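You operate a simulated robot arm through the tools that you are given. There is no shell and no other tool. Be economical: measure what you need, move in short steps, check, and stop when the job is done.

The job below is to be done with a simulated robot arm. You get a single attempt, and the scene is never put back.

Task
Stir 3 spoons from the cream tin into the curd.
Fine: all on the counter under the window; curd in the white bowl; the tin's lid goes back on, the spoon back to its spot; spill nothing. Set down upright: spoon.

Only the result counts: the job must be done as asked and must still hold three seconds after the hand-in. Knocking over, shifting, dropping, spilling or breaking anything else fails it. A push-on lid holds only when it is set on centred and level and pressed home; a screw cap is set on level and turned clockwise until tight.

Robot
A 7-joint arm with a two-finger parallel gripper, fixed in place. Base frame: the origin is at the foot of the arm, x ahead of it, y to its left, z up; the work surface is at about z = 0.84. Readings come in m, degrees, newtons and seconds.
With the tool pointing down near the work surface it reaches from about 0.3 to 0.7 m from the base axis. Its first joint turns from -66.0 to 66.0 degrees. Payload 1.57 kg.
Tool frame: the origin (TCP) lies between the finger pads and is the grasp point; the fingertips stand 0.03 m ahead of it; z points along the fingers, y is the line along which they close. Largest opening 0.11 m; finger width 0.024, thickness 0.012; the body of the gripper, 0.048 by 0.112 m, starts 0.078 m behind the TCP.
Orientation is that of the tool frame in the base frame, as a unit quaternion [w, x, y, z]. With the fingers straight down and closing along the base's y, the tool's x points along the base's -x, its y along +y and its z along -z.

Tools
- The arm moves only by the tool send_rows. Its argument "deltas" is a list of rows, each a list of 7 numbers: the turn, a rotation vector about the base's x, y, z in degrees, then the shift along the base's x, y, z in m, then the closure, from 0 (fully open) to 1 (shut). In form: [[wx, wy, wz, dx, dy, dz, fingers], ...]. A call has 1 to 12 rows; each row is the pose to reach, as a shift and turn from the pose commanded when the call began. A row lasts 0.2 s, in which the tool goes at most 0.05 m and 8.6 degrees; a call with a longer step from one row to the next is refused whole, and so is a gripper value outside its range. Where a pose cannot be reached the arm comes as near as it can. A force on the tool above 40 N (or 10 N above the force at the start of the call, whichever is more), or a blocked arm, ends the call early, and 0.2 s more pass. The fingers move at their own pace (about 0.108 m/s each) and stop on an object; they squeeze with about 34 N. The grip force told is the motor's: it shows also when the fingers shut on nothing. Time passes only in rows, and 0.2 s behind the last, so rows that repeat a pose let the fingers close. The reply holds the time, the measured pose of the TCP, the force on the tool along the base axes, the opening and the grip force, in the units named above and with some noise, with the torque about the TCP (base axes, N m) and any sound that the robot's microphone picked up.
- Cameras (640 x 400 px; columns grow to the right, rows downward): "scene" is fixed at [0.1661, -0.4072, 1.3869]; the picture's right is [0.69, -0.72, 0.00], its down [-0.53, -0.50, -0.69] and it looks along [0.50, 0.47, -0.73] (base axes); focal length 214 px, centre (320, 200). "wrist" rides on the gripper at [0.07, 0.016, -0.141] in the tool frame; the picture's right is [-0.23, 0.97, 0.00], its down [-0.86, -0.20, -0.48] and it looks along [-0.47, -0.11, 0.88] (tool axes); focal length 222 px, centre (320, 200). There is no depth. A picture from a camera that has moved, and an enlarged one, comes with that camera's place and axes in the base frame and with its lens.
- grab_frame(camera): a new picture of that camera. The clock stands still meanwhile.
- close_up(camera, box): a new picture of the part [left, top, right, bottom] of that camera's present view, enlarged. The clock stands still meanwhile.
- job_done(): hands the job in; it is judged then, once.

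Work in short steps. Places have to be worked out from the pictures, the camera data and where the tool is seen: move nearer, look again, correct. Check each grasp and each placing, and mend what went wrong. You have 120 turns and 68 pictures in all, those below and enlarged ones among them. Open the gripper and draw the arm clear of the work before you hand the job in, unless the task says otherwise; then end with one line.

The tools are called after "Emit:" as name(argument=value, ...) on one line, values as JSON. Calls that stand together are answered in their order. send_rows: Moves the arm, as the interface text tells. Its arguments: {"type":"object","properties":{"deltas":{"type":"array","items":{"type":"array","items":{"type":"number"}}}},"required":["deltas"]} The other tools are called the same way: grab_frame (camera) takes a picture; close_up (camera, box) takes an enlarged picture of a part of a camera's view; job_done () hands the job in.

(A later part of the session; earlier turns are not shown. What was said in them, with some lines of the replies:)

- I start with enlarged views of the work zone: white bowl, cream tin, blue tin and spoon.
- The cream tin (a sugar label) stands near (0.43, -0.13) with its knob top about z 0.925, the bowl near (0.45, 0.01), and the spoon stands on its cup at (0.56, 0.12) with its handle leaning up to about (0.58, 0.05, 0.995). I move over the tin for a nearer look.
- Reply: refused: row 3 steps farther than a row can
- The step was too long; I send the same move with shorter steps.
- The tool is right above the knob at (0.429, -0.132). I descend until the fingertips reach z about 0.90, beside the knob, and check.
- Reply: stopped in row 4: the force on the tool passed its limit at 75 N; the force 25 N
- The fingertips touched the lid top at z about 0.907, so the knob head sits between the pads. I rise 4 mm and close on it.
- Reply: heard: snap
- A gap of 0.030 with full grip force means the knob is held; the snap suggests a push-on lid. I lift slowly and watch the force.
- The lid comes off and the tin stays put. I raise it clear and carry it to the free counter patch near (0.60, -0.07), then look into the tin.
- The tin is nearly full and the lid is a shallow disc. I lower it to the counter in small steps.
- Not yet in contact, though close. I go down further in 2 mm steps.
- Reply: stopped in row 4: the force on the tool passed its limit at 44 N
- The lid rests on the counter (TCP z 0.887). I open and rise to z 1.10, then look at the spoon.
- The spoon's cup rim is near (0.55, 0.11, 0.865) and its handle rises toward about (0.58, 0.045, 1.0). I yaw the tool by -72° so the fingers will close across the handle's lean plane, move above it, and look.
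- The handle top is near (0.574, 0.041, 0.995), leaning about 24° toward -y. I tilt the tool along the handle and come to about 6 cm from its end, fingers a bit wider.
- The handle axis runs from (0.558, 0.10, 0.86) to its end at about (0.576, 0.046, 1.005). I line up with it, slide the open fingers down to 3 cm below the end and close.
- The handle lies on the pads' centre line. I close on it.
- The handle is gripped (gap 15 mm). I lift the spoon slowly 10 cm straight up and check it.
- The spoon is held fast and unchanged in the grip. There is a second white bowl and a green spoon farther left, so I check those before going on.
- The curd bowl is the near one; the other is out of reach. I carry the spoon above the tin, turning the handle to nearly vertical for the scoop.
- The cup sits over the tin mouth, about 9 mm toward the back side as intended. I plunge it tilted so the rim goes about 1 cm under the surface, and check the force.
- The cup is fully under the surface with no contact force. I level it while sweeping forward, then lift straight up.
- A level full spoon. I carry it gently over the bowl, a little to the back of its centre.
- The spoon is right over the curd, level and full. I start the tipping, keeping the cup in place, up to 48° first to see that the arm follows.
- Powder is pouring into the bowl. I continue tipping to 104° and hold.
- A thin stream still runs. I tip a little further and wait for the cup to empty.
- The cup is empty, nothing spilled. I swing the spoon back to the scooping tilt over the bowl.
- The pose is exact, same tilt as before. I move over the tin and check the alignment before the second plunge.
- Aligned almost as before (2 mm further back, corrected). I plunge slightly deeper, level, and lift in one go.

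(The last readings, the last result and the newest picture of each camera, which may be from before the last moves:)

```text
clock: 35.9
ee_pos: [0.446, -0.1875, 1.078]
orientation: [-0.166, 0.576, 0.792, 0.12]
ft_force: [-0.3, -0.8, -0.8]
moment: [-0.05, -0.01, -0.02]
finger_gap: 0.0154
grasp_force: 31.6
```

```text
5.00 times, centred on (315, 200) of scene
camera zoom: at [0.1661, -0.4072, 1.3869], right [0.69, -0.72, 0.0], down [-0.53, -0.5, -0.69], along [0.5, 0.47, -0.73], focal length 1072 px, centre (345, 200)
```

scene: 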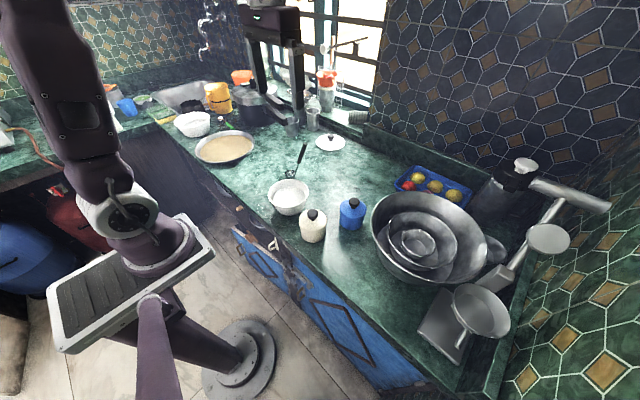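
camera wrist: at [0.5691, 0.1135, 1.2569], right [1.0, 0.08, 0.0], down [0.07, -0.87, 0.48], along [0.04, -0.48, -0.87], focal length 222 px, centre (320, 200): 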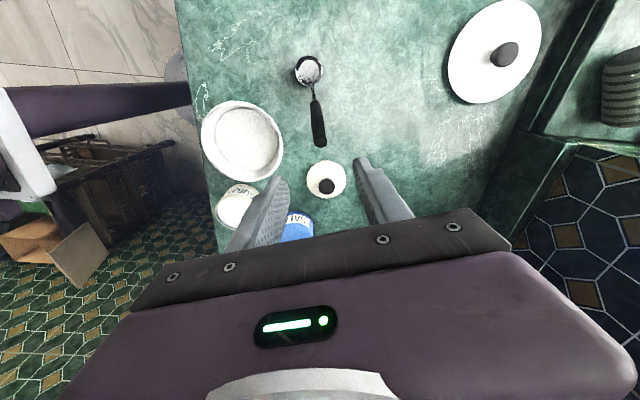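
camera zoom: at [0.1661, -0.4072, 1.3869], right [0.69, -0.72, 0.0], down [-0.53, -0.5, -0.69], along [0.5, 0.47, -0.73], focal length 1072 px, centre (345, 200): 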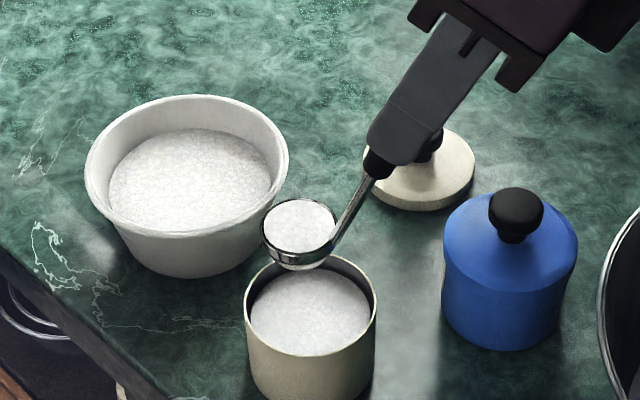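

A second full spoon. I carry it to the same place over the bowl.

Emit:
send_rows(deltas=[[0, 0, 0, 0.003, 0.01, 0.005, 1], [0, 0, 0, 0.009, 0.032, 0.007, 1], [0, 0, 0, 0.015, 0.056, 0.007, 1], [0, 0, 0, 0.021, 0.08, 0.007, 1], [0, 0, 0, 0.027, 0.1, 0.007, 1], [0, 0, 0, 0.03, 0.109, 0.007, 1], [0, 0, 0, 0.03, 0.109, 0.007, 1]])

Emit:
send_rows(deltas=[[-7.6, -2.5, 0, -0.0052, 0.016, 0.0078, 1], [-15.2, -4.9, 0, -0.0107, 0.033, 0.0132, 1], [-22.8, -7.4, 0, -0.0164, 0.0505, 0.0161, 1], [-30.4, -9.9, 0, -0.0222, 0.0682, 0.0164, 1], [-38, -12.4, 0, -0.0279, 0.0858, 0.0141, 1], [-45.6, -14.8, 0, -0.0334, 0.1029, 0.0092, 1]])

Emit:
send_rows(deltas=[[-7.6, -2.5, 0, -0.0053, 0.0164, -0.0073, 1], [-15.2, -4.9, 0, -0.0103, 0.0315, -0.0169, 1], [-22.8, -7.4, 0, -0.0147, 0.0453, -0.0286, 1], [-30.4, -9.9, 0, -0.0187, 0.0573, -0.0423, 1], [-38, -12.4, 0, -0.0219, 0.0674, -0.0576, 1], [-45.6, -14.8, 0, -0.0246, 0.0755, -0.0742, 1], [-53.3, -17.3, 0, -0.0264, 0.0812, -0.0918, 1], [-60.9, -19.8, 0, -0.0275, 0.0845, -0.1102, 1], [-60.9, -19.8, 0, -0.0275, 0.0845, -0.1102, 1], [-60.9, -19.8, 0, -0.0275, 0.0845, -0.1102, 1], [-60.9, -19.8, 0, -0.0275, 0.0845, -0.1102, 1], [-60.9, -19.8, 0, -0.0275, 0.0845, -0.1102, 1]])

Emit:
close_up(camera="scene", box=[240, 120, 360, 230])

```text
clock: 37.5
ee_pos: [0.4788, -0.0752, 1.0864]
orientation: [-0.165, 0.575, 0.792, 0.12]
ft_force: [0.0, 0.3, -0.8]
moment: [-0.06, 0.01, 0.02]
finger_gap: 0.0156
grasp_force: 30.9
```

```text
clock: 38.9
ee_pos: [0.444, 0.0266, 1.0972]
orientation: [0.172, 0.574, 0.791, -0.125]
ft_force: [0.2, 0.4, -0.7]
moment: [0.03, -0.01, 0.01]
finger_gap: 0.0157
grasp_force: 31.0
```

```text
clock: 41.5
ee_pos: [0.4163, 0.1098, 0.9826]
orientation: [0.564, 0.421, 0.58, -0.41]
ft_force: [-0.1, -0.5, -0.4]
moment: [0.11, 0.05, 0.02]
finger_gap: 0.0154
grasp_force: 31.5
```

```text
3.64 times, centred on (300, 175) of scene
camera zoom: at [0.1661, -0.4072, 1.3869], right [0.69, -0.72, 0.0], down [-0.53, -0.5, -0.69], along [0.5, 0.47, -0.73], focal length 780 px, centre (393, 291)
```

zoom: 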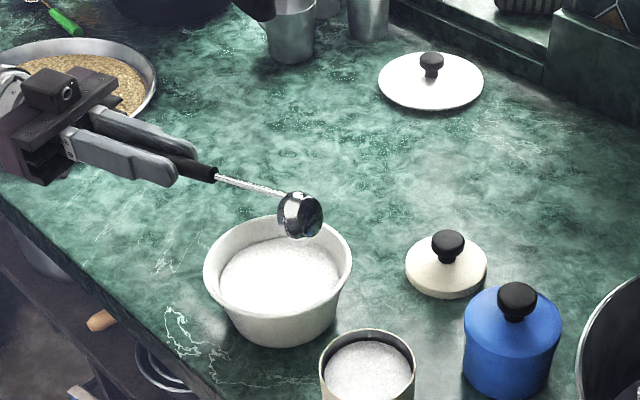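

The second spoon is emptied and the stream has stopped. I return to the scooping tilt and go back over the tin.

Emit:
send_rows(deltas=[[7.6, 2.5, 0, 0.0011, -0.0033, 0.0184, 1], [15.2, 4.9, 0, 0.0029, -0.009, 0.036, 1], [22.8, 7.4, 0, 0.0056, -0.0171, 0.0526, 1], [30.4, 9.9, 0, 0.0088, -0.0272, 0.0679, 1], [38, 12.4, 0, 0.0128, -0.0393, 0.0816, 1], [45.6, 14.8, 0, 0.0172, -0.0531, 0.0933, 1], [53.3, 17.3, 0, 0.0222, -0.0682, 0.1029, 1], [60.9, 19.8, 0, 0.0275, -0.0845, 0.1102, 1], [68.5, 22.2, 0, 0.033, -0.1017, 0.1151, 1], [76.1, 24.7, 0, 0.0387, -0.1193, 0.1174, 1], [83.7, 27.2, 0, 0.0445, -0.1369, 0.1171, 1], [87.5, 28.4, 0, 0.0474, -0.1458, 0.116, 1]])

Emit:
send_rows(deltas=[[0, 0, 0, -0.0065, -0.032, 0, 1], [0, 0, 0, -0.013, -0.064, 0, 1], [0, 0, 0, -0.02, -0.096, -0.006, 1], [0, 0, 0, -0.0262, -0.1265, -0.022, 1], [0, 0, 0, -0.0262, -0.1265, -0.027, 1]])

Emit:
close_up(camera="wrist", box=[220, 40, 420, 240])

```text
clock: 44.1
ee_pos: [0.4651, -0.0363, 1.0989]
orientation: [-0.026, 0.587, 0.809, 0.018]
ft_force: [-0.2, -0.7, -0.4]
moment: [0.0, -0.02, -0.02]
finger_gap: 0.0156
grasp_force: 31.1
```

```text
clock: 45.3
ee_pos: [0.4386, -0.1629, 1.0749]
orientation: [-0.026, 0.588, 0.808, 0.019]
ft_force: [-1.0, 0.3, -0.8]
moment: [-0.01, 0.02, -0.02]
finger_gap: 0.0157
grasp_force: 30.9
```

```text
2.00 times, centred on (320, 140) of wrist
camera zoom: at [0.4357, -0.1013, 1.2192], right [1.0, 0.09, -0.01], down [0.08, -0.9, 0.42], along [0.02, -0.42, -0.91], focal length 444 px, centre (320, 320)
```

zoom: 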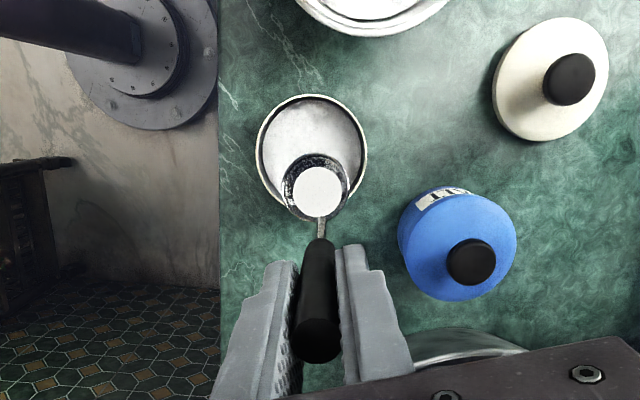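

The spoon is about 5 mm further back than before. I correct that and do the third scoop, again a bit deeper.

Emit:
send_rows(deltas=[[0, 0, 0, -0.0025, 0.005, -0.01, 1], [0, 0, 0, -0.0025, 0.005, -0.045, 1], [0, 0, 0, -0.0025, 0.005, -0.0725, 1], [0, 0, 0, -0.0025, 0.005, -0.0725, 1], [6.3, 2, 0, 0.001, -0.004, -0.0755, 1], [12.7, 4.1, 0, 0.0045, -0.013, -0.0815, 1], [19, 6.2, 0, 0.008, -0.0225, -0.0875, 1], [19, 6.2, 0, 0.008, -0.0225, -0.0875, 1], [19, 6.2, 0, 0.008, -0.0225, -0.077, 1], [19, 6.2, 0, 0.008, -0.0225, -0.055, 1], [19, 6.2, 0, 0.008, -0.0225, -0.025, 1], [19, 6.2, 0, 0.008, -0.0225, 0.005, 1]])

Emit:
close_up(camera="scene", box=[270, 160, 360, 240])

```text
clock: 47.9
ee_pos: [0.4445, -0.1845, 1.077]
orientation: [-0.166, 0.575, 0.792, 0.119]
ft_force: [-0.4, 0.2, -1.0]
moment: [-0.06, -0.02, 0.01]
finger_gap: 0.0157
grasp_force: 30.7
```

```text
5.00 times, centred on (315, 200) of scene
camera zoom: at [0.1661, -0.4072, 1.3869], right [0.69, -0.72, 0.0], down [-0.53, -0.5, -0.69], along [0.5, 0.47, -0.73], focal length 1072 px, centre (345, 200)
```

zoom: 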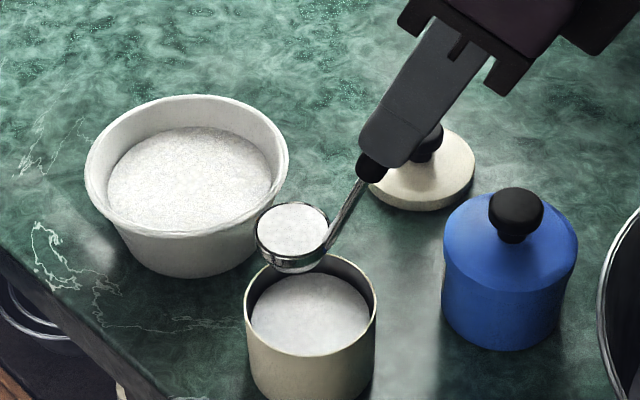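

A third full spoon. I carry it to the bowl and tip it as before.

Emit:
send_rows(deltas=[[0, 0, 0, 0.003, 0.01, 0.005, 1], [0, 0, 0, 0.009, 0.032, 0.007, 1], [0, 0, 0, 0.016, 0.056, 0.007, 1], [0, 0, 0, 0.023, 0.08, 0.007, 1], [0, 0, 0, 0.03, 0.1, 0.007, 1], [0, 0, 0, 0.033, 0.108, 0.007, 1], [0, 0, 0, 0.033, 0.108, 0.007, 1]])

Emit:
send_rows(deltas=[[-7.6, -2.5, 0, -0.0052, 0.016, 0.0078, 1], [-15.2, -4.9, 0, -0.0107, 0.033, 0.0132, 1], [-22.8, -7.4, 0, -0.0164, 0.0505, 0.0161, 1], [-30.4, -9.9, 0, -0.0222, 0.0682, 0.0164, 1], [-38, -12.4, 0, -0.0279, 0.0858, 0.0141, 1], [-45.6, -14.8, 0, -0.0334, 0.1029, 0.0092, 1]])

Emit:
send_rows(deltas=[[-7.6, -2.5, 0, -0.0053, 0.0164, -0.0073, 1], [-15.2, -4.9, 0, -0.0103, 0.0315, -0.0169, 1], [-22.8, -7.4, 0, -0.0147, 0.0453, -0.0286, 1], [-30.4, -9.9, 0, -0.0187, 0.0573, -0.0423, 1], [-38, -12.4, 0, -0.0219, 0.0674, -0.0576, 1], [-45.6, -14.8, 0, -0.0246, 0.0755, -0.0742, 1], [-53.3, -17.3, 0, -0.0264, 0.0812, -0.0918, 1], [-60.9, -19.8, 0, -0.0275, 0.0845, -0.1102, 1], [-60.9, -19.8, 0, -0.0275, 0.0845, -0.1102, 1], [-60.9, -19.8, 0, -0.0275, 0.0845, -0.1102, 1], [-60.9, -19.8, 0, -0.0275, 0.0845, -0.1102, 1], [-60.9, -19.8, 0, -0.0275, 0.0845, -0.1102, 1]])

Emit:
close_up(camera="scene", box=[240, 120, 360, 230])

```text
clock: 49.5
ee_pos: [0.4784, -0.0753, 1.0876]
orientation: [-0.166, 0.575, 0.792, 0.119]
ft_force: [-0.8, 0.3, -1.2]
moment: [-0.06, -0.02, -0.01]
finger_gap: 0.0156
grasp_force: 31.0
```

```text
clock: 50.9
ee_pos: [0.4447, 0.0265, 1.0956]
orientation: [0.171, 0.573, 0.791, -0.125]
ft_force: [0.1, 0.0, -1.3]
moment: [0.03, 0.02, 0.03]
finger_gap: 0.0155
grasp_force: 31.1
```

```text
clock: 53.5
ee_pos: [0.4204, 0.1094, 0.9848]
orientation: [0.564, 0.421, 0.58, -0.41]
ft_force: [0.3, -1.0, -0.3]
moment: [0.09, 0.0, -0.01]
finger_gap: 0.0155
grasp_force: 31.4
```

```text
3.64 times, centred on (300, 175) of scene
camera zoom: at [0.1661, -0.4072, 1.3869], right [0.69, -0.72, 0.0], down [-0.53, -0.5, -0.69], along [0.5, 0.47, -0.73], focal length 780 px, centre (393, 291)
```

zoom: 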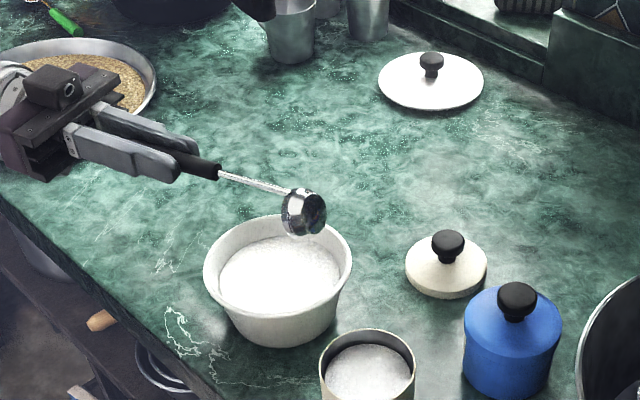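

Three spoonfuls are in. I swing the spoon back to the near-vertical tilt to stir, and check its place over the bowl.

Emit:
send_rows(deltas=[[7.6, 2.5, 0, 0.0011, -0.0033, 0.0184, 1], [15.2, 4.9, 0, 0.0029, -0.009, 0.036, 1], [22.8, 7.4, 0, 0.0056, -0.0171, 0.0526, 1], [30.4, 9.9, 0, 0.0088, -0.0272, 0.0679, 1], [38, 12.4, 0, 0.0128, -0.0393, 0.0816, 1], [45.6, 14.8, 0, 0.0172, -0.0531, 0.0933, 1], [53.3, 17.3, 0, 0.0222, -0.0682, 0.1029, 1], [60.9, 19.8, 0, 0.0275, -0.0845, 0.1102, 1], [68.5, 22.2, 0, 0.033, -0.1017, 0.1151, 1], [76.1, 24.7, 0, 0.0387, -0.1193, 0.1174, 1], [83.7, 27.2, 0, 0.0445, -0.1369, 0.1171, 1], [87.5, 28.4, 0, 0.0474, -0.1458, 0.116, 1]])

Emit:
send_rows(deltas=[[0, 0, 0, -0.003, 0.01, -0.005, 1], [0, 0, 0, -0.006, 0.02, -0.01, 1], [0, 0, 0, -0.006, 0.02, -0.015, 1]])

Emit:
close_up(camera="wrist", box=[220, 40, 420, 240])

Emit:
close_up(camera="scene", box=[250, 150, 340, 230])

```text
clock: 56.1
ee_pos: [0.4675, -0.0344, 1.1009]
orientation: [-0.027, 0.587, 0.809, 0.019]
ft_force: [-0.6, 0.0, -1.2]
moment: [-0.01, 0.01, 0.03]
finger_gap: 0.0156
grasp_force: 31.4
```

```text
clock: 56.9
ee_pos: [0.4588, -0.015, 1.0841]
orientation: [-0.026, 0.587, 0.809, 0.017]
ft_force: [-0.1, 0.1, 0.3]
moment: [0.0, -0.02, 0.01]
finger_gap: 0.0153
grasp_force: 30.7
```

```text
2.00 times, centred on (320, 140) of wrist
camera zoom: at [0.4563, 0.0487, 1.2296], right [1.0, 0.08, -0.02], down [0.08, -0.9, 0.42], along [0.02, -0.42, -0.91], focal length 444 px, centre (320, 320)
```

zoom: 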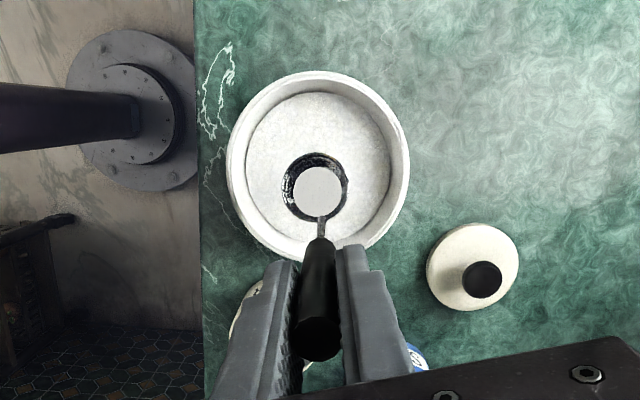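

```text
5.00 times, centred on (295, 190) of scene
camera zoom: at [0.1661, -0.4072, 1.3869], right [0.69, -0.72, 0.0], down [-0.53, -0.5, -0.69], along [0.5, 0.47, -0.73], focal length 1072 px, centre (445, 250)
```

zoom: 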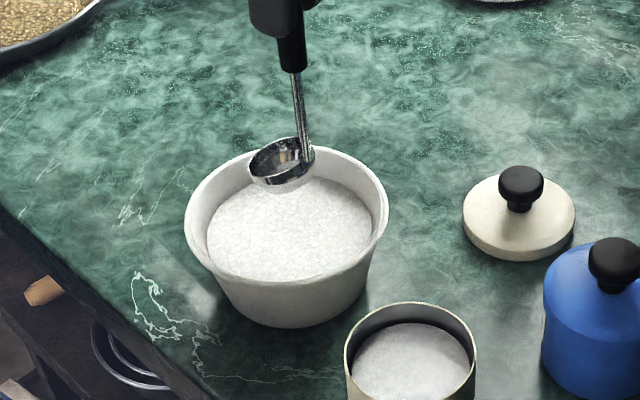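

The cup is near the bowl's centre. I lower it into the curd about to the rim, watching the force.

Emit:
send_rows(deltas=[[0, 0, 0, -0.001, 0.004, -0.02, 1], [0, 0, 0, -0.001, 0.004, -0.045, 1], [0, 0, 0, -0.001, 0.004, -0.06, 1], [0, 0, 0, -0.001, 0.004, -0.07, 1]])

Emit:
close_up(camera="scene", box=[250, 150, 340, 230])

```text
clock: 57.9
ee_pos: [0.4573, -0.0096, 1.0164]
orientation: [-0.026, 0.588, 0.808, 0.017]
ft_force: [0.4, 0.2, -1.5]
moment: [-0.02, -0.01, -0.04]
finger_gap: 0.0156
grasp_force: 31.1
```

```text
5.00 times, centred on (295, 190) of scene
camera zoom: at [0.1661, -0.4072, 1.3869], right [0.69, -0.72, 0.0], down [-0.53, -0.5, -0.69], along [0.5, 0.47, -0.73], focal length 1072 px, centre (445, 250)
```

zoom: 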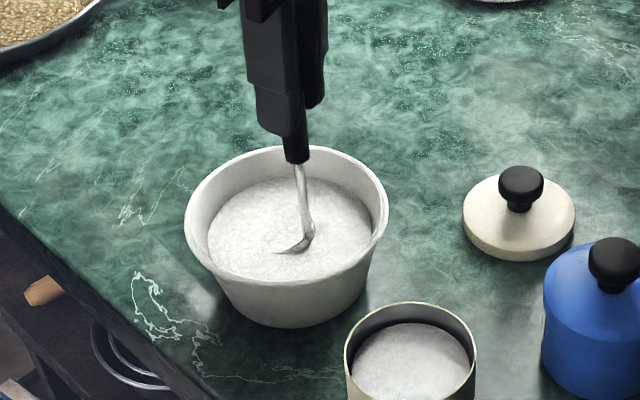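

No contact with the bowl's bottom. I stir three circles of 18 mm radius.

Emit:
send_rows(deltas=[[0, 0, 0, 0.018, 0, 0, 1], [0, 0, 0, 0.0146, 0.0106, 0, 1], [0, 0, 0, 0.0056, 0.0171, 0, 1], [0, 0, 0, -0.0056, 0.0171, 0, 1], [0, 0, 0, -0.0146, 0.0106, 0, 1], [0, 0, 0, -0.018, 0, 0, 1], [0, 0, 0, -0.0146, -0.0106, 0, 1], [0, 0, 0, -0.0056, -0.0171, 0, 1], [0, 0, 0, 0.0056, -0.0171, 0, 1], [0, 0, 0, 0.0146, -0.0106, 0, 1], [0, 0, 0, 0.018, 0, 0, 1], [0, 0, 0, 0, 0, 0, 1]])

Emit:
send_rows(deltas=[[0, 0, 0, 0.018, 0, 0, 1], [0, 0, 0, 0.0146, 0.0106, 0, 1], [0, 0, 0, 0.0056, 0.0171, 0, 1], [0, 0, 0, -0.0056, 0.0171, 0, 1], [0, 0, 0, -0.0146, 0.0106, 0, 1], [0, 0, 0, -0.018, 0, 0, 1], [0, 0, 0, -0.0146, -0.0106, 0, 1], [0, 0, 0, -0.0056, -0.0171, 0, 1], [0, 0, 0, 0.0056, -0.0171, 0, 1], [0, 0, 0, 0.0146, -0.0106, 0, 1], [0, 0, 0, 0.018, 0, 0, 1], [0, 0, 0, 0, 0, 0, 1]])

Emit:
send_rows(deltas=[[0, 0, 0, 0.018, 0, 0, 1], [0, 0, 0, 0.0146, 0.0106, 0, 1], [0, 0, 0, 0.0056, 0.0171, 0, 1], [0, 0, 0, -0.0056, 0.0171, 0, 1], [0, 0, 0, -0.0146, 0.0106, 0, 1], [0, 0, 0, -0.018, 0, 0, 1], [0, 0, 0, -0.0146, -0.0106, 0, 1], [0, 0, 0, -0.0056, -0.0171, 0, 1], [0, 0, 0, 0.0056, -0.0171, 0, 1], [0, 0, 0, 0.0146, -0.0106, 0, 1], [0, 0, 0, 0.018, 0, 0, 1], [0, 0, 0, 0, 0, 0, 1]])

Emit:
close_up(camera="scene", box=[250, 150, 340, 230])

```text
clock: 60.5
ee_pos: [0.4585, -0.0099, 1.0161]
orientation: [-0.026, 0.589, 0.808, 0.018]
ft_force: [0.6, -0.2, -0.5]
moment: [-0.02, 0.0, 0.0]
finger_gap: 0.0157
grasp_force: 31.4
```

```text
clock: 63.1
ee_pos: [0.4592, -0.0107, 1.0154]
orientation: [-0.026, 0.587, 0.809, 0.017]
ft_force: [-0.3, 0.3, -0.9]
moment: [0.0, -0.01, 0.02]
finger_gap: 0.0156
grasp_force: 32.0
```

```text
clock: 65.7
ee_pos: [0.4591, -0.0118, 1.0149]
orientation: [-0.026, 0.587, 0.809, 0.018]
ft_force: [-0.3, -0.1, -0.7]
moment: [-0.03, -0.01, 0.01]
finger_gap: 0.0155
grasp_force: 31.2
```

```text
5.00 times, centred on (295, 190) of scene
camera zoom: at [0.1661, -0.4072, 1.3869], right [0.69, -0.72, 0.0], down [-0.53, -0.5, -0.69], along [0.5, 0.47, -0.73], focal length 1072 px, centre (445, 250)
```

zoom: 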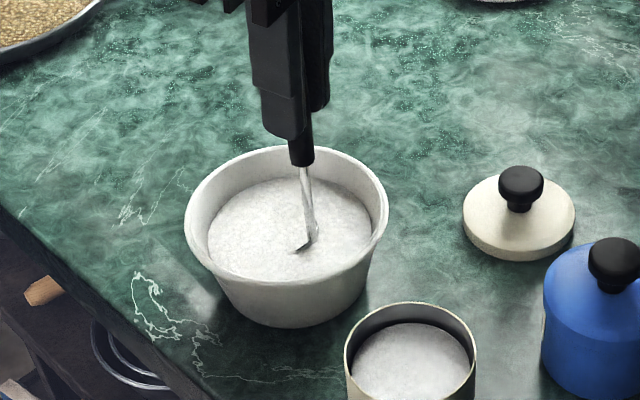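

Stirring goes cleanly. I add two more circles, then lift the spoon just above the curd and see whether it holds any.

Emit:
send_rows(deltas=[[0, 0, 0, 0.018, 0, 0, 1], [0, 0, 0, 0.0146, 0.0106, 0, 1], [0, 0, 0, 0.0056, 0.0171, 0, 1], [0, 0, 0, -0.0056, 0.0171, 0, 1], [0, 0, 0, -0.0146, 0.0106, 0, 1], [0, 0, 0, -0.018, 0, 0, 1], [0, 0, 0, -0.0146, -0.0106, 0, 1], [0, 0, 0, -0.0056, -0.0171, 0, 1], [0, 0, 0, 0.0056, -0.0171, 0, 1], [0, 0, 0, 0.0146, -0.0106, 0, 1], [0, 0, 0, 0.018, 0, 0, 1], [0, 0, 0, 0, 0, 0, 1]])

Emit:
send_rows(deltas=[[0, 0, 0, 0.018, 0, 0, 1], [0, 0, 0, 0.0146, 0.0106, 0, 1], [0, 0, 0, 0.0056, 0.0171, 0, 1], [0, 0, 0, -0.0056, 0.0171, 0, 1], [0, 0, 0, -0.0146, 0.0106, 0, 1], [0, 0, 0, -0.018, 0, 0, 1], [0, 0, 0, -0.0146, -0.0106, 0, 1], [0, 0, 0, -0.0056, -0.0171, 0, 1], [0, 0, 0, 0.0056, -0.0171, 0, 1], [0, 0, 0, 0.0146, -0.0106, 0, 1], [0, 0, 0, 0.018, 0, 0, 1], [0, 0, 0, 0, 0, 0, 1]])

Emit:
send_rows(deltas=[[0, 0, 0, 0, 0, 0.01, 1], [0, 0, 0, 0, 0, 0.03, 1], [0, 0, 0, 0, 0, 0.05, 1], [0, 0, 0, 0, 0, 0.068, 1], [0, 0, 0, 0, 0, 0.08, 1]])

Emit:
close_up(camera="scene", box=[250, 150, 340, 230])

```text
clock: 68.3
ee_pos: [0.4598, -0.0102, 1.0161]
orientation: [-0.025, 0.589, 0.808, 0.018]
ft_force: [0.6, 0.3, -1.4]
moment: [0.0, -0.04, 0.04]
finger_gap: 0.0156
grasp_force: 31.5
```

```text
clock: 70.9
ee_pos: [0.4581, -0.0106, 1.0138]
orientation: [-0.026, 0.588, 0.809, 0.018]
ft_force: [0.3, -0.6, -0.5]
moment: [-0.03, -0.01, 0.01]
finger_gap: 0.0157
grasp_force: 30.7
```

```text
clock: 72.1
ee_pos: [0.4597, -0.01, 1.0966]
orientation: [-0.026, 0.587, 0.809, 0.017]
ft_force: [-0.2, -0.2, -1.0]
moment: [-0.03, 0.05, 0.01]
finger_gap: 0.0153
grasp_force: 31.4
```

```text
5.00 times, centred on (295, 190) of scene
camera zoom: at [0.1661, -0.4072, 1.3869], right [0.69, -0.72, 0.0], down [-0.53, -0.5, -0.69], along [0.5, 0.47, -0.73], focal length 1072 px, centre (445, 250)
```

zoom: 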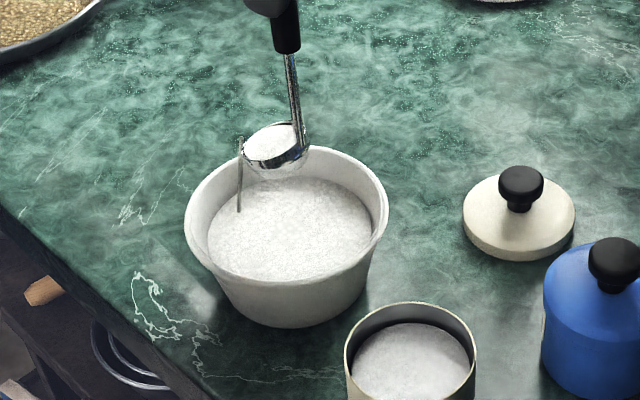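

The cup came up with curd in it, dripping back into the bowl. I shift it to the pouring place and tip it fully out into the bowl.

Emit:
send_rows(deltas=[[0, 0, 0, 0.003, -0.011, 0.001, 1], [0, 0, 0, 0.006, -0.022, 0.002, 1], [0, 0, 0, 0.006, -0.022, 0.002, 1]])

Emit:
send_rows(deltas=[[-7.6, -2.5, 0, -0.0057, 0.0177, 0.0016, 1], [-15.2, -4.9, 0, -0.0115, 0.0354, 0.0006, 1], [-22.8, -7.4, 0, -0.0171, 0.0528, -0.003, 1], [-30.4, -9.9, 0, -0.0226, 0.0695, -0.0091, 1], [-38, -12.4, 0, -0.0277, 0.0853, -0.0176, 1], [-45.6, -14.8, 0, -0.0324, 0.0999, -0.0283, 1], [-53.3, -17.3, 0, -0.0366, 0.1128, -0.0411, 1], [-60.9, -19.8, 0, -0.0403, 0.1239, -0.0556, 1], [-68.5, -22.2, 0, -0.0432, 0.1329, -0.0716, 1], [-76.1, -24.7, 0, -0.0455, 0.1399, -0.0887, 1], [-83.7, -27.2, 0, -0.0469, 0.1445, -0.1067, 1], [-87.5, -28.4, 0, -0.0474, 0.1458, -0.116, 1]])

Emit:
send_rows(deltas=[[-4, -1.3, 0, 0, 0, 0, 1], [0, 0, 0, 0, 0, 0, 1], [-4, -1.3, 0, 0, 0, 0, 1], [0, 0, 0, 0, 0, 0, 1], [0, 0, 0, 0, 0, 0, 1], [0, 0, 0, 0, 0, 0, 1], [0, 0, 0, 0, 0, 0, 1], [0, 0, 0, 0, 0, 0, 1]])

Emit:
close_up(camera="scene", box=[240, 120, 360, 230])

```text
clock: 72.9
ee_pos: [0.4649, -0.0315, 1.0985]
orientation: [-0.026, 0.588, 0.809, 0.017]
ft_force: [0.1, -0.6, -0.5]
moment: [-0.02, 0.0, -0.01]
finger_gap: 0.016
grasp_force: 30.9
```

```text
clock: 75.5
ee_pos: [0.4144, 0.1137, 0.9808]
orientation: [0.564, 0.422, 0.579, -0.411]
ft_force: [-0.3, 0.7, -1.3]
moment: [0.11, 0.02, 0.02]
finger_gap: 0.0155
grasp_force: 31.6
```

```text
clock: 77.3
ee_pos: [0.4175, 0.114, 0.9813]
orientation: [0.564, 0.422, 0.579, -0.41]
ft_force: [0.3, -0.3, -0.6]
moment: [0.14, 0.01, 0.01]
finger_gap: 0.0155
grasp_force: 31.0
```

```text
3.64 times, centred on (300, 175) of scene
camera zoom: at [0.1661, -0.4072, 1.3869], right [0.69, -0.72, 0.0], down [-0.53, -0.5, -0.69], along [0.5, 0.47, -0.73], focal length 780 px, centre (393, 291)
```

zoom: 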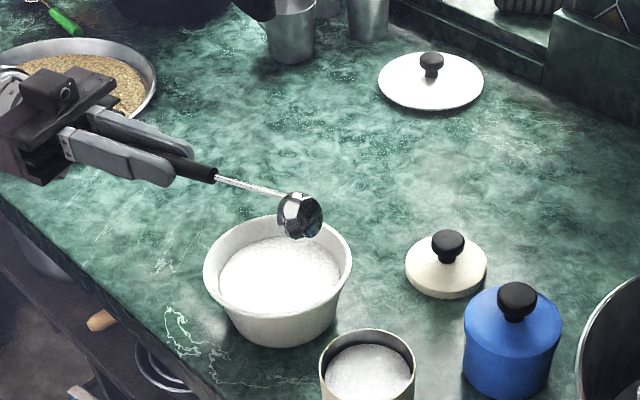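

The cup is empty and the stream is done. I swing back, level the spoon and carry it above its original spot.

Emit:
send_rows(deltas=[[7.6, 2.5, 0, 0.0011, -0.0033, 0.0184, 1], [15.2, 4.9, 0, 0.0029, -0.009, 0.036, 1], [22.8, 7.4, 0, 0.0056, -0.0171, 0.0526, 1], [30.4, 9.9, 0, 0.0088, -0.0272, 0.0679, 1], [38, 12.4, 0, 0.0128, -0.0393, 0.0816, 1], [45.6, 14.8, 0, 0.0172, -0.0531, 0.0933, 1], [53.3, 17.3, 0, 0.0222, -0.0682, 0.1029, 1], [60.9, 19.8, 0, 0.0275, -0.0845, 0.1102, 1], [68.5, 22.2, 0, 0.033, -0.1017, 0.1151, 1], [76.1, 24.7, 0, 0.0387, -0.1193, 0.1174, 1], [83.7, 27.2, 0, 0.0445, -0.1369, 0.1171, 1], [87.5, 28.4, 0, 0.0474, -0.1458, 0.116, 1]])

Emit:
send_rows(deltas=[[4.8, 1.55, 0, 0.012, 0.002, 0, 1], [9.5, 3.1, 0, 0.03, 0.015, 0, 1], [14.3, 4.65, 0, 0.055, 0.035, -0.005, 1], [19, 6.2, 0, 0.08, 0.065, -0.01, 1], [19, 6.2, 0, 0.107, 0.0906, -0.015, 1], [19, 6.2, 0, 0.107, 0.0906, -0.015, 1]])

Emit:
close_up(camera="scene", box=[250, 90, 390, 250])

Emit:
close_up(camera="wrist", box=[220, 40, 420, 240])

```text
clock: 79.9
ee_pos: [0.4648, -0.0332, 1.0976]
orientation: [-0.026, 0.587, 0.809, 0.019]
ft_force: [-0.5, -0.6, -1.0]
moment: [-0.02, -0.01, -0.01]
finger_gap: 0.0155
grasp_force: 31.4
```

```text
clock: 81.3
ee_pos: [0.5725, 0.0598, 1.0818]
orientation: [-0.165, 0.575, 0.792, 0.119]
ft_force: [0.9, 0.9, -0.4]
moment: [-0.05, 0.0, -0.02]
finger_gap: 0.0154
grasp_force: 31.1
```

```text
2.50 times, centred on (320, 170) of scene
camera zoom: at [0.1661, -0.4072, 1.3869], right [0.69, -0.72, 0.0], down [-0.53, -0.5, -0.69], along [0.5, 0.47, -0.73], focal length 536 px, centre (320, 275)
```

zoom: 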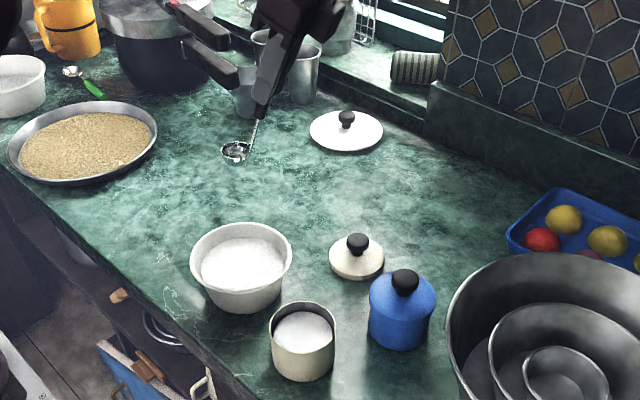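

```text
2.00 times, centred on (320, 140) of wrist
camera zoom: at [0.586, 0.072, 1.2376], right [0.99, 0.1, -0.09], down [0.11, -0.99, 0.1], along [-0.08, -0.11, -0.99], focal length 444 px, centre (320, 320)
```

zoom: 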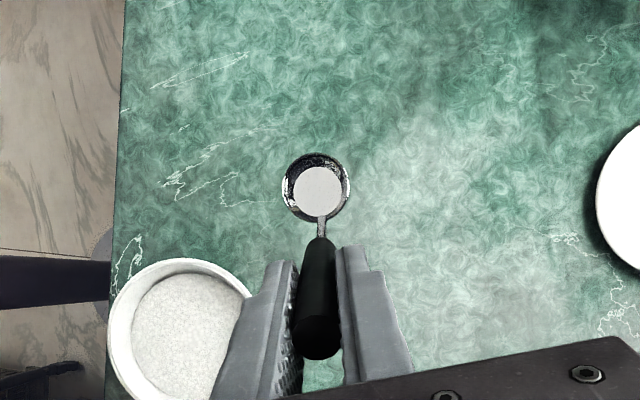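

The spoon is unchanged in the grip and above its spot (2–3 mm off in y, corrected). I lower it to just above the counter.

Emit:
send_rows(deltas=[[0, 0, 0, 0, -0.0025, -0.03, 1], [0, 0, 0, 0, -0.0025, -0.06, 1], [0, 0, 0, 0, -0.0025, -0.085, 1], [0, 0, 0, 0, -0.0025, -0.099, 1], [0, 0, 0, 0, -0.0025, -0.102, 1], [0, 0, 0, 0, -0.0025, -0.104, 1]])

Emit:
close_up(camera="wrist", box=[220, 40, 420, 240])

```text
clock: 82.7
ee_pos: [0.5707, 0.0562, 0.979]
orientation: [-0.164, 0.576, 0.792, 0.12]
ft_force: [-0.2, -5.9, 20.6]
moment: [0.47, 0.47, 0.11]
finger_gap: 0.0155
grasp_force: 31.5
```

```text
2.00 times, centred on (320, 140) of wrist
camera zoom: at [0.584, 0.0686, 1.1356], right [0.99, 0.1, -0.09], down [0.11, -0.99, 0.1], along [-0.08, -0.11, -0.99], focal length 444 px, centre (320, 320)
```

zoom: 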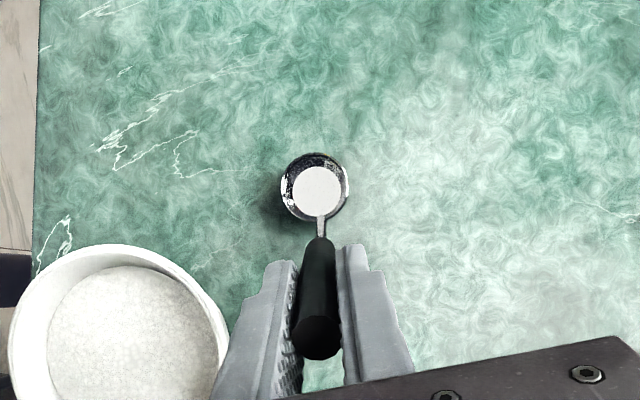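

The cup already bears on the counter (20 N; the handle slid a few mm in the grip), at the original place. I relieve the push a little before opening.

Emit:
send_rows(deltas=[[0, 0, 0, 0, 0, 0.002, 1], [0, 0, 0, 0, 0, 0.002, 1]])

Emit:
close_up(camera="scene", box=[270, 120, 350, 190])

```text
clock: 83.3
ee_pos: [0.5701, 0.0565, 0.9796]
orientation: [-0.166, 0.575, 0.793, 0.118]
ft_force: [-0.5, 0.8, -0.6]
moment: [-0.06, -0.07, -0.01]
finger_gap: 0.0154
grasp_force: 31.4
```

```text
5.71 times, centred on (310, 155) of scene
camera zoom: at [0.1661, -0.4072, 1.3869], right [0.69, -0.72, 0.0], down [-0.53, -0.5, -0.69], along [0.5, 0.47, -0.73], focal length 1226 px, centre (377, 457)
```

zoom: 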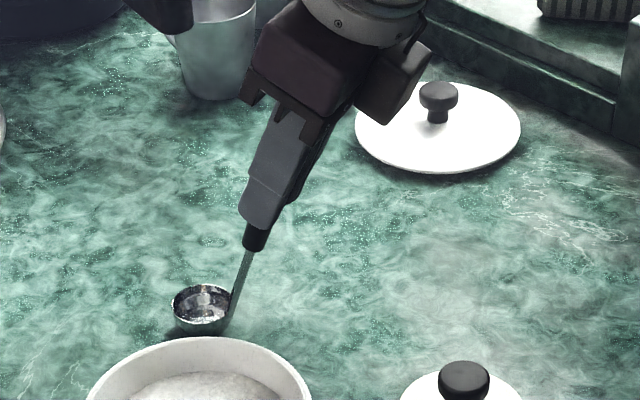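

The cup is roughly 2–3 mm from its first place. I nudge it back by that amount with the cup just unloaded, then set it down.

Emit:
send_rows(deltas=[[0, 0, 0, 0, 0, 0.001, 1], [0, 0, 0, 0.002, -0.0015, 0.001, 1], [0, 0, 0, 0.002, -0.0015, 0, 1], [0, 0, 0, 0.002, -0.0015, -0.001, 1]])

Emit:
close_up(camera="scene", box=[270, 120, 350, 190])

```text
clock: 84.3
ee_pos: [0.5734, 0.0523, 0.9795]
orientation: [-0.166, 0.575, 0.792, 0.12]
ft_force: [0.1, 0.2, -0.9]
moment: [-0.04, -0.03, -0.01]
finger_gap: 0.0154
grasp_force: 30.9
```

```text
5.71 times, centred on (310, 155) of scene
camera zoom: at [0.1661, -0.4072, 1.3869], right [0.69, -0.72, 0.0], down [-0.53, -0.5, -0.69], along [0.5, 0.47, -0.73], focal length 1226 px, centre (377, 457)
```

zoom: 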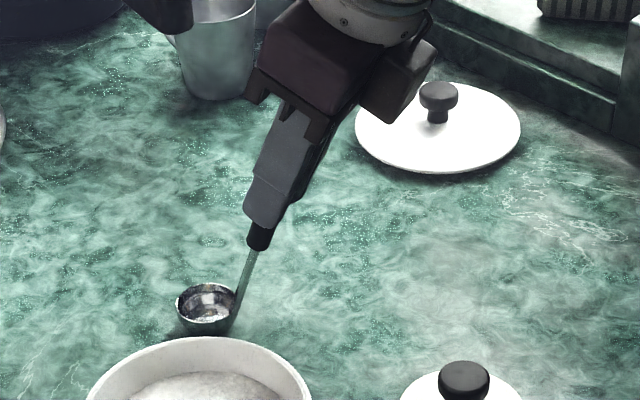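

The image now matches the original to a pixel or so. I lower to light contact.

Emit:
send_rows(deltas=[[0, 0, 0, 0, 0, -0.001, 1], [0, 0, 0, 0, 0, -0.001, 1]])

```text
clock: 84.9
ee_pos: [0.5726, 0.054, 0.979]
orientation: [-0.165, 0.576, 0.792, 0.12]
ft_force: [-0.3, -0.9, 4.1]
moment: [0.05, 0.09, 0.02]
finger_gap: 0.0153
grasp_force: 31.6
```

Light contact, about 5 N. I open the fingers and look.

Emit:
send_rows(deltas=[[0, 0, 0, 0, 0, 0, 0.85], [0, 0, 0, 0, 0, 0, 0.75], [0, 0, 0, 0, 0, 0, 0.6], [0, 0, 0, 0, 0, 0, 0.45], [0, 0, 0, 0, 0, 0, 0.45]])

Emit:
close_up(camera="wrist", box=[220, 40, 420, 240])

```text
clock: 86.1
ee_pos: [0.5733, 0.0551, 0.9793]
orientation: [-0.166, 0.575, 0.792, 0.119]
ft_force: [0.3, 1.0, 0.0]
moment: [-0.03, -0.02, -0.01]
finger_gap: 0.0607
grasp_force: 0.0
```

```text
2.00 times, centred on (320, 140) of wrist
camera zoom: at [0.5861, 0.0673, 1.1352], right [0.99, 0.1, -0.09], down [0.11, -0.99, 0.1], along [-0.08, -0.11, -0.99], focal length 444 px, centre (320, 320)
```

zoom: 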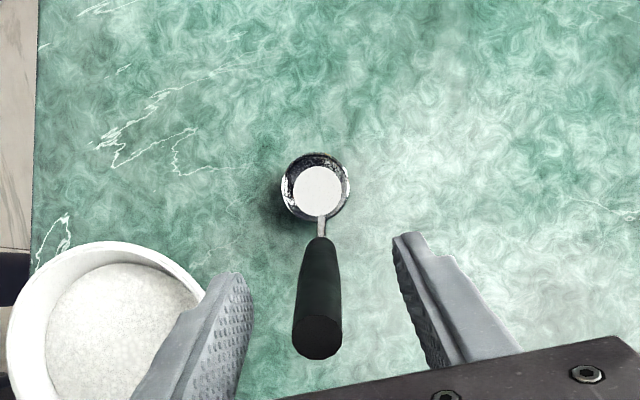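

The spoon stands upright by itself. I withdraw along the handle axis, then set the tool upright again.

Emit:
send_rows(deltas=[[0, 0, 0, 0.004, -0.012, 0.028, 0.45], [0, 0, 0, 0.008, -0.025, 0.059, 0.45], [0, 0, 0, 0.012, -0.038, 0.09, 0.45], [0, 0, 0, 0.016, -0.05, 0.12, 0.45], [-7.6, -2.5, 0, 0.02, -0.06, 0.13, 0.45], [-15.2, -4.9, 0, 0.022, -0.08, 0.13, 0.45], [-22.8, -7.4, 0, 0.025, -0.1, 0.13, 0.45]])

Emit:
send_rows(deltas=[[0, 0, 8, 0, -0.003, 0, 0.45], [0, 0, 16, 0, -0.006, 0, 0.45], [0, 0, 24, 0, -0.009, 0, 0.45], [0, 0, 32, 0, -0.012, 0, 0.45], [0, 0, 40, 0, -0.015, 0, 0.45], [0, 0, 48, 0, -0.018, 0, 0.45], [0, 0, 56, 0, -0.021, 0, 0.45], [0, 0, 64, 0, -0.024, 0, 0.45], [0, 0, 72, 0.002, -0.024, 0, 0.45]])

Emit:
close_up(camera="scene", box=[260, 120, 380, 240])

Emit:
grab_frame(camera="wrist")

```text
clock: 87.7
ee_pos: [0.5982, -0.0461, 1.1077]
orientation: [0.003, 0.588, 0.809, -0.003]
ft_force: [0.2, -0.7, -0.5]
moment: [-0.03, -0.01, -0.01]
finger_gap: 0.0605
grasp_force: 0.0
```

```text
clock: 89.7
ee_pos: [0.6012, -0.0715, 1.1103]
orientation: [0.003, 0.0, 1.0, -0.001]
ft_force: [0.9, -0.1, 0.7]
moment: [-0.01, -0.01, 0.03]
finger_gap: 0.0607
grasp_force: 0.0
```

```text
3.33 times, centred on (320, 180) of scene
camera zoom: at [0.1661, -0.4072, 1.3869], right [0.69, -0.72, 0.0], down [-0.53, -0.5, -0.69], along [0.5, 0.47, -0.73], focal length 715 px, centre (320, 267)
```

zoom: 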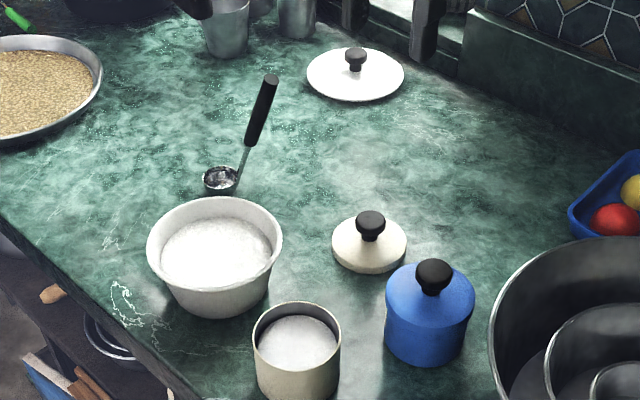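

```text
11 pictures are left
camera wrist: at [0.5296, -0.0534, 1.2493], right [0.23, 0.97, 0.0], down [0.85, -0.2, 0.48], along [0.47, -0.11, -0.87], focal length 222 px, centre (320, 200)
```

wrist: 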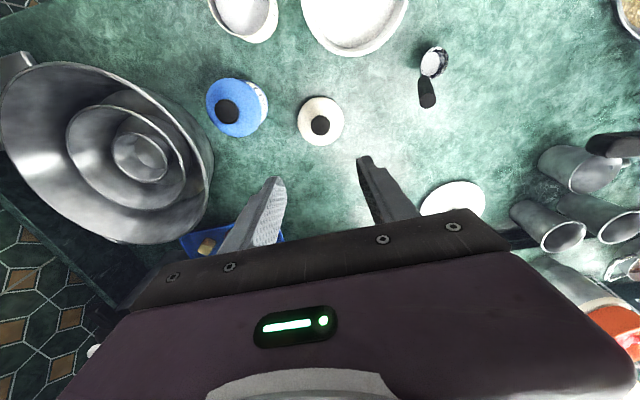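

Spoon is back and upright. I go down onto the lid's knob at the pose where I released it and grip it.

Emit:
send_rows(deltas=[[0, 0, 0, -0.001, 0.0025, -0.04, 0.5], [0, 0, 0, -0.001, 0.0025, -0.08, 0.5], [0, 0, 0, -0.001, 0.0025, -0.12, 0.5], [0, 0, 0, -0.001, 0.0025, -0.16, 0.5], [0, 0, 0, -0.001, 0.0025, -0.195, 0.5], [0, 0, 0, -0.001, 0.0025, -0.215, 0.5], [0, 0, 0, -0.001, 0.0025, -0.222, 0.5], [0, 0, 0, -0.001, 0.0025, -0.222, 0.7], [0, 0, 0, -0.001, 0.0025, -0.222, 0.85], [0, 0, 0, -0.001, 0.0025, -0.222, 1], [0, 0, 0, -0.001, 0.0025, -0.222, 1], [0, 0, 0, -0.001, 0.0025, -0.222, 1]])

```text
clock: 92.3
ee_pos: [0.5997, -0.0679, 0.8852]
orientation: [0.004, 0.0, 1.0, 0.0]
ft_force: [0.5, 0.5, 0.1]
moment: [-0.02, 0.02, 0.01]
finger_gap: 0.0303
grasp_force: 34.1
```

The knob is held again. I lift the lid, carry it above the tin and check the alignment.

Emit:
send_rows(deltas=[[0, 0, 0, 0, 0, 0.02, 1], [0, 0, 0, 0, 0, 0.06, 1], [0, 0, 0, 0, 0, 0.1, 1], [0, 0, 0, 0, 0, 0.14, 1], [0, 0, 0, -0.035, -0.013, 0.15, 1], [0, 0, 0, -0.075, -0.028, 0.15, 1], [0, 0, 0, -0.115, -0.043, 0.15, 1], [0, 0, 0, -0.15, -0.056, 0.15, 1], [0, 0, 0, -0.169, -0.0643, 0.14, 1], [0, 0, 0, -0.169, -0.0643, 0.11, 1], [0, 0, 0, -0.169, -0.0643, 0.085, 1], [0, 0, 0, -0.169, -0.0643, 0.075, 1]])

Emit:
close_up(camera="scene", box=[280, 180, 360, 240])

Emit:
close_up(camera="wrist", box=[220, 60, 420, 260])

```text
clock: 94.9
ee_pos: [0.4297, -0.135, 0.9597]
orientation: [0.004, 0.0, 1.0, -0.001]
ft_force: [-1.0, 0.0, -1.0]
moment: [0.01, -0.02, 0.0]
finger_gap: 0.0301
grasp_force: 34.5
```

```text
6.67 times, centred on (320, 210) of scene
camera zoom: at [0.1661, -0.4072, 1.3869], right [0.69, -0.72, 0.0], down [-0.53, -0.5, -0.69], along [0.5, 0.47, -0.73], focal length 1430 px, centre (320, 133)
```

zoom: 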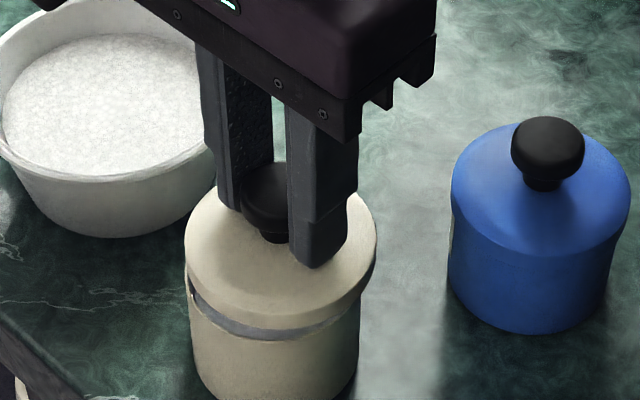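

```text
2.00 times, centred on (320, 160) of wrist
camera zoom: at [0.3592, -0.1166, 1.0993], right [0.23, 0.97, 0.0], down [0.85, -0.2, 0.48], along [0.47, -0.11, -0.87], focal length 444 px, centre (320, 280)
```

zoom: 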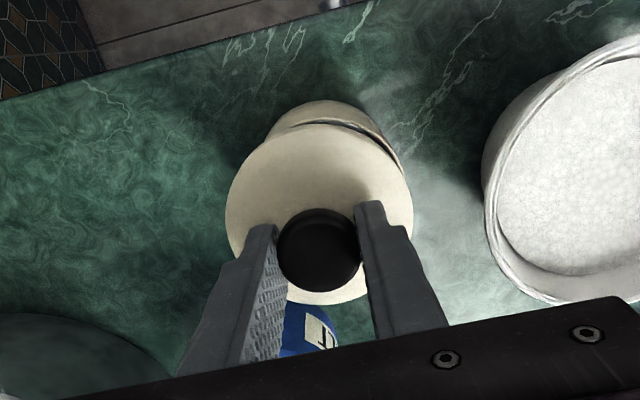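

The lid is about 2 mm too far to -y. I correct that and lower to just above seating, then look again.

Emit:
send_rows(deltas=[[0, 0, 0, -0.0005, 0.0025, 0, 1], [0, 0, 0, -0.0005, 0.0025, -0.004, 1], [0, 0, 0, -0.0005, 0.0025, -0.008, 1], [0, 0, 0, -0.0005, 0.0025, -0.01, 1]])

Emit:
close_up(camera="scene", box=[280, 180, 360, 240])

```text
clock: 95.9
ee_pos: [0.4305, -0.1319, 0.9515]
orientation: [0.004, 0.001, 1.0, -0.002]
ft_force: [0.2, -1.1, -1.1]
moment: [0.09, 0.02, -0.01]
finger_gap: 0.03
grasp_force: 34.0
```

```text
6.67 times, centred on (320, 210) of scene
camera zoom: at [0.1661, -0.4072, 1.3869], right [0.69, -0.72, 0.0], down [-0.53, -0.5, -0.69], along [0.5, 0.47, -0.73], focal length 1430 px, centre (320, 133)
```

zoom: 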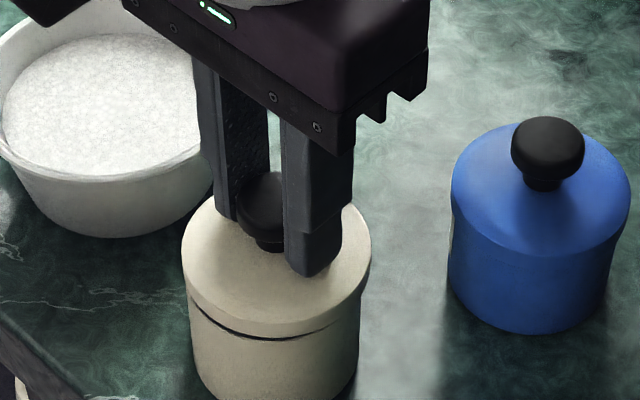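

Centred side to side and at the right pose. I press it down in small steps.

Emit:
send_rows(deltas=[[0, 0, 0, 0, 0, -0.004, 1], [0, 0, 0, 0, 0, -0.007, 1], [0, 0, 0, 0, 0, -0.009, 1], [0, 0, 0, 0, 0, -0.011, 1], [0, 0, 0, 0, 0, -0.013, 1], [0, 0, 0, 0, 0, -0.015, 1]])

Emit:
close_up(camera="scene", box=[280, 180, 360, 240])

```text
clock: 97.2
ee_pos: [0.4287, -0.1299, 0.9382]
orientation: [0.002, 0.0, 1.0, -0.002]
ft_force: [-5.1, 1.9, 14.8]
moment: [0.13, -0.08, 0.07]
finger_gap: 0.0298
grasp_force: 34.2
heard: snap
stopped in row 6: the force on the tool passed its limit at 46 N (the readings are from after the stop); the commanded pose is now the measured one
```

```text
6.67 times, centred on (320, 210) of scene
camera zoom: at [0.1657, -0.4071, 1.387], right [0.69, -0.72, 0.0], down [-0.53, -0.5, -0.69], along [0.5, 0.47, -0.73], focal length 1430 px, centre (320, 133)
```

zoom: 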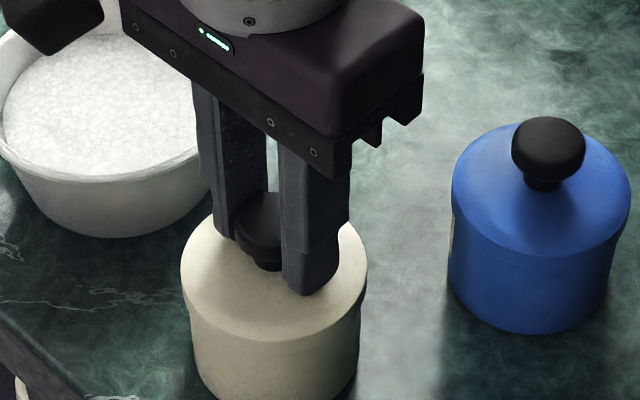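

A snap was heard and the lid is down level at the expected height. I open the fingers without moving, then rise straight up.

Emit:
send_rows(deltas=[[0, 0, 0, 0, 0, 0, 0.85], [0, 0, 0, 0, 0, 0, 0.65], [0, 0, 0, 0, 0, 0, 0.5], [0, 0, 0, 0, 0, 0, 0.5], [0, 0, 0, 0, 0, 0.015, 0.5], [0, 0, 0, 0, 0, 0.045, 0.5], [0, 0, 0, 0, 0, 0.085, 0.5], [0, 0, 0, 0, 0, 0.125, 0.5], [0, 0, 0, 0, 0, 0.165, 0.5]])

Emit:
close_up(camera="scene", box=[260, 160, 380, 250])

```text
clock: 99.2
ee_pos: [0.4307, -0.132, 1.1023]
orientation: [0.003, 0.001, 1.0, -0.002]
ft_force: [0.0, 0.2, 0.1]
moment: [-0.01, -0.02, 0.0]
finger_gap: 0.055
grasp_force: 0.0
```

```text
4.44 times, centred on (320, 205) of scene
camera zoom: at [0.1661, -0.4072, 1.3869], right [0.69, -0.72, 0.0], down [-0.53, -0.5, -0.69], along [0.5, 0.47, -0.73], focal length 953 px, centre (320, 178)
```

zoom: 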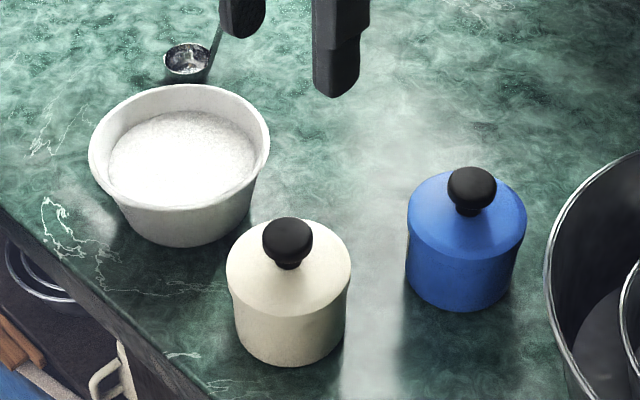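

The tin and its lid look exactly as at the start, with nothing spilled. I retreat the arm to its start area and take a last look.

Emit:
send_rows(deltas=[[0, 0, 0, 0, 0.02, 0.03, 0.4], [0, 0, 0, 0.005, 0.05, 0.06, 0.2], [0, 0, 0, 0.01, 0.08, 0.09, 0], [0, 0, 0, 0.02, 0.11, 0.11, 0], [0, 0, 0, 0.024, 0.12, 0.12, 0], [0, 0, 0, 0.024, 0.12, 0.12, 0]])

Emit:
close_up(camera="scene", box=[250, 120, 410, 250])

Emit:
close_up(camera="wrist", box=[220, 60, 420, 210])

```text
clock: 100.7
ee_pos: [0.4533, -0.0095, 1.2232]
orientation: [0.003, 0.001, 1.0, -0.002]
ft_force: [-0.4, 0.7, 0.1]
moment: [0.02, 0.02, 0.0]
finger_gap: 0.1104
grasp_force: 0.1
```

```text
3.08 times, centred on (330, 185) of scene
camera zoom: at [0.1661, -0.4072, 1.3869], right [0.69, -0.72, 0.0], down [-0.53, -0.5, -0.69], along [0.5, 0.47, -0.73], focal length 660 px, centre (289, 246)
```

zoom: 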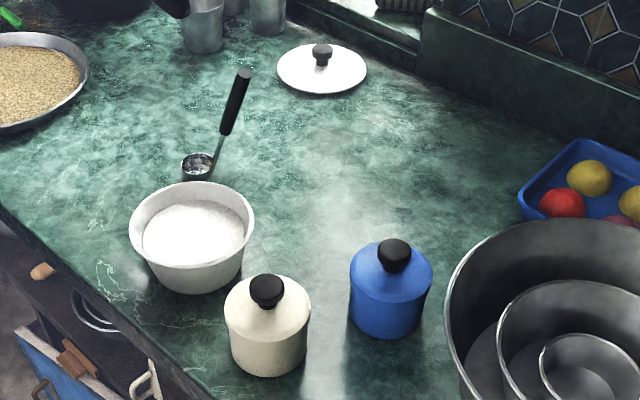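

```text
2.67 times, centred on (320, 135) of wrist
camera zoom: at [0.3829, 0.0078, 1.3628], right [0.23, 0.97, 0.0], down [0.85, -0.2, 0.48], along [0.47, -0.11, -0.88], focal length 592 px, centre (320, 373)
```

zoom: 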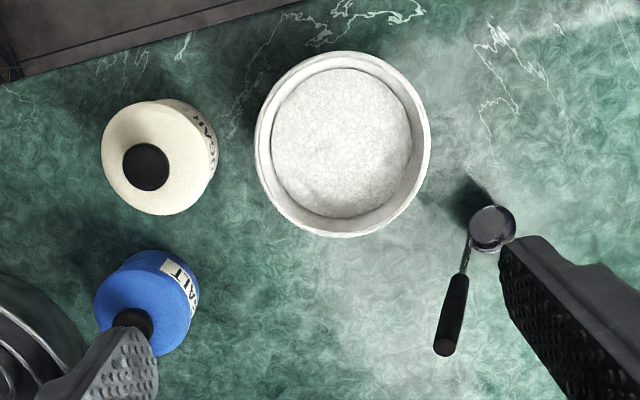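

Everything matches the starting arrangement, the arm is clear and the gripper is open, so I hand the job in.

Emit:
job_done()

```text
The job is handed in.
```

I stirred three level spoons from the cream tin into the curd in the white bowl, snapped the tin's lid back on, and set the spoon upright back on its spot, with no spills visible in the final pictures.
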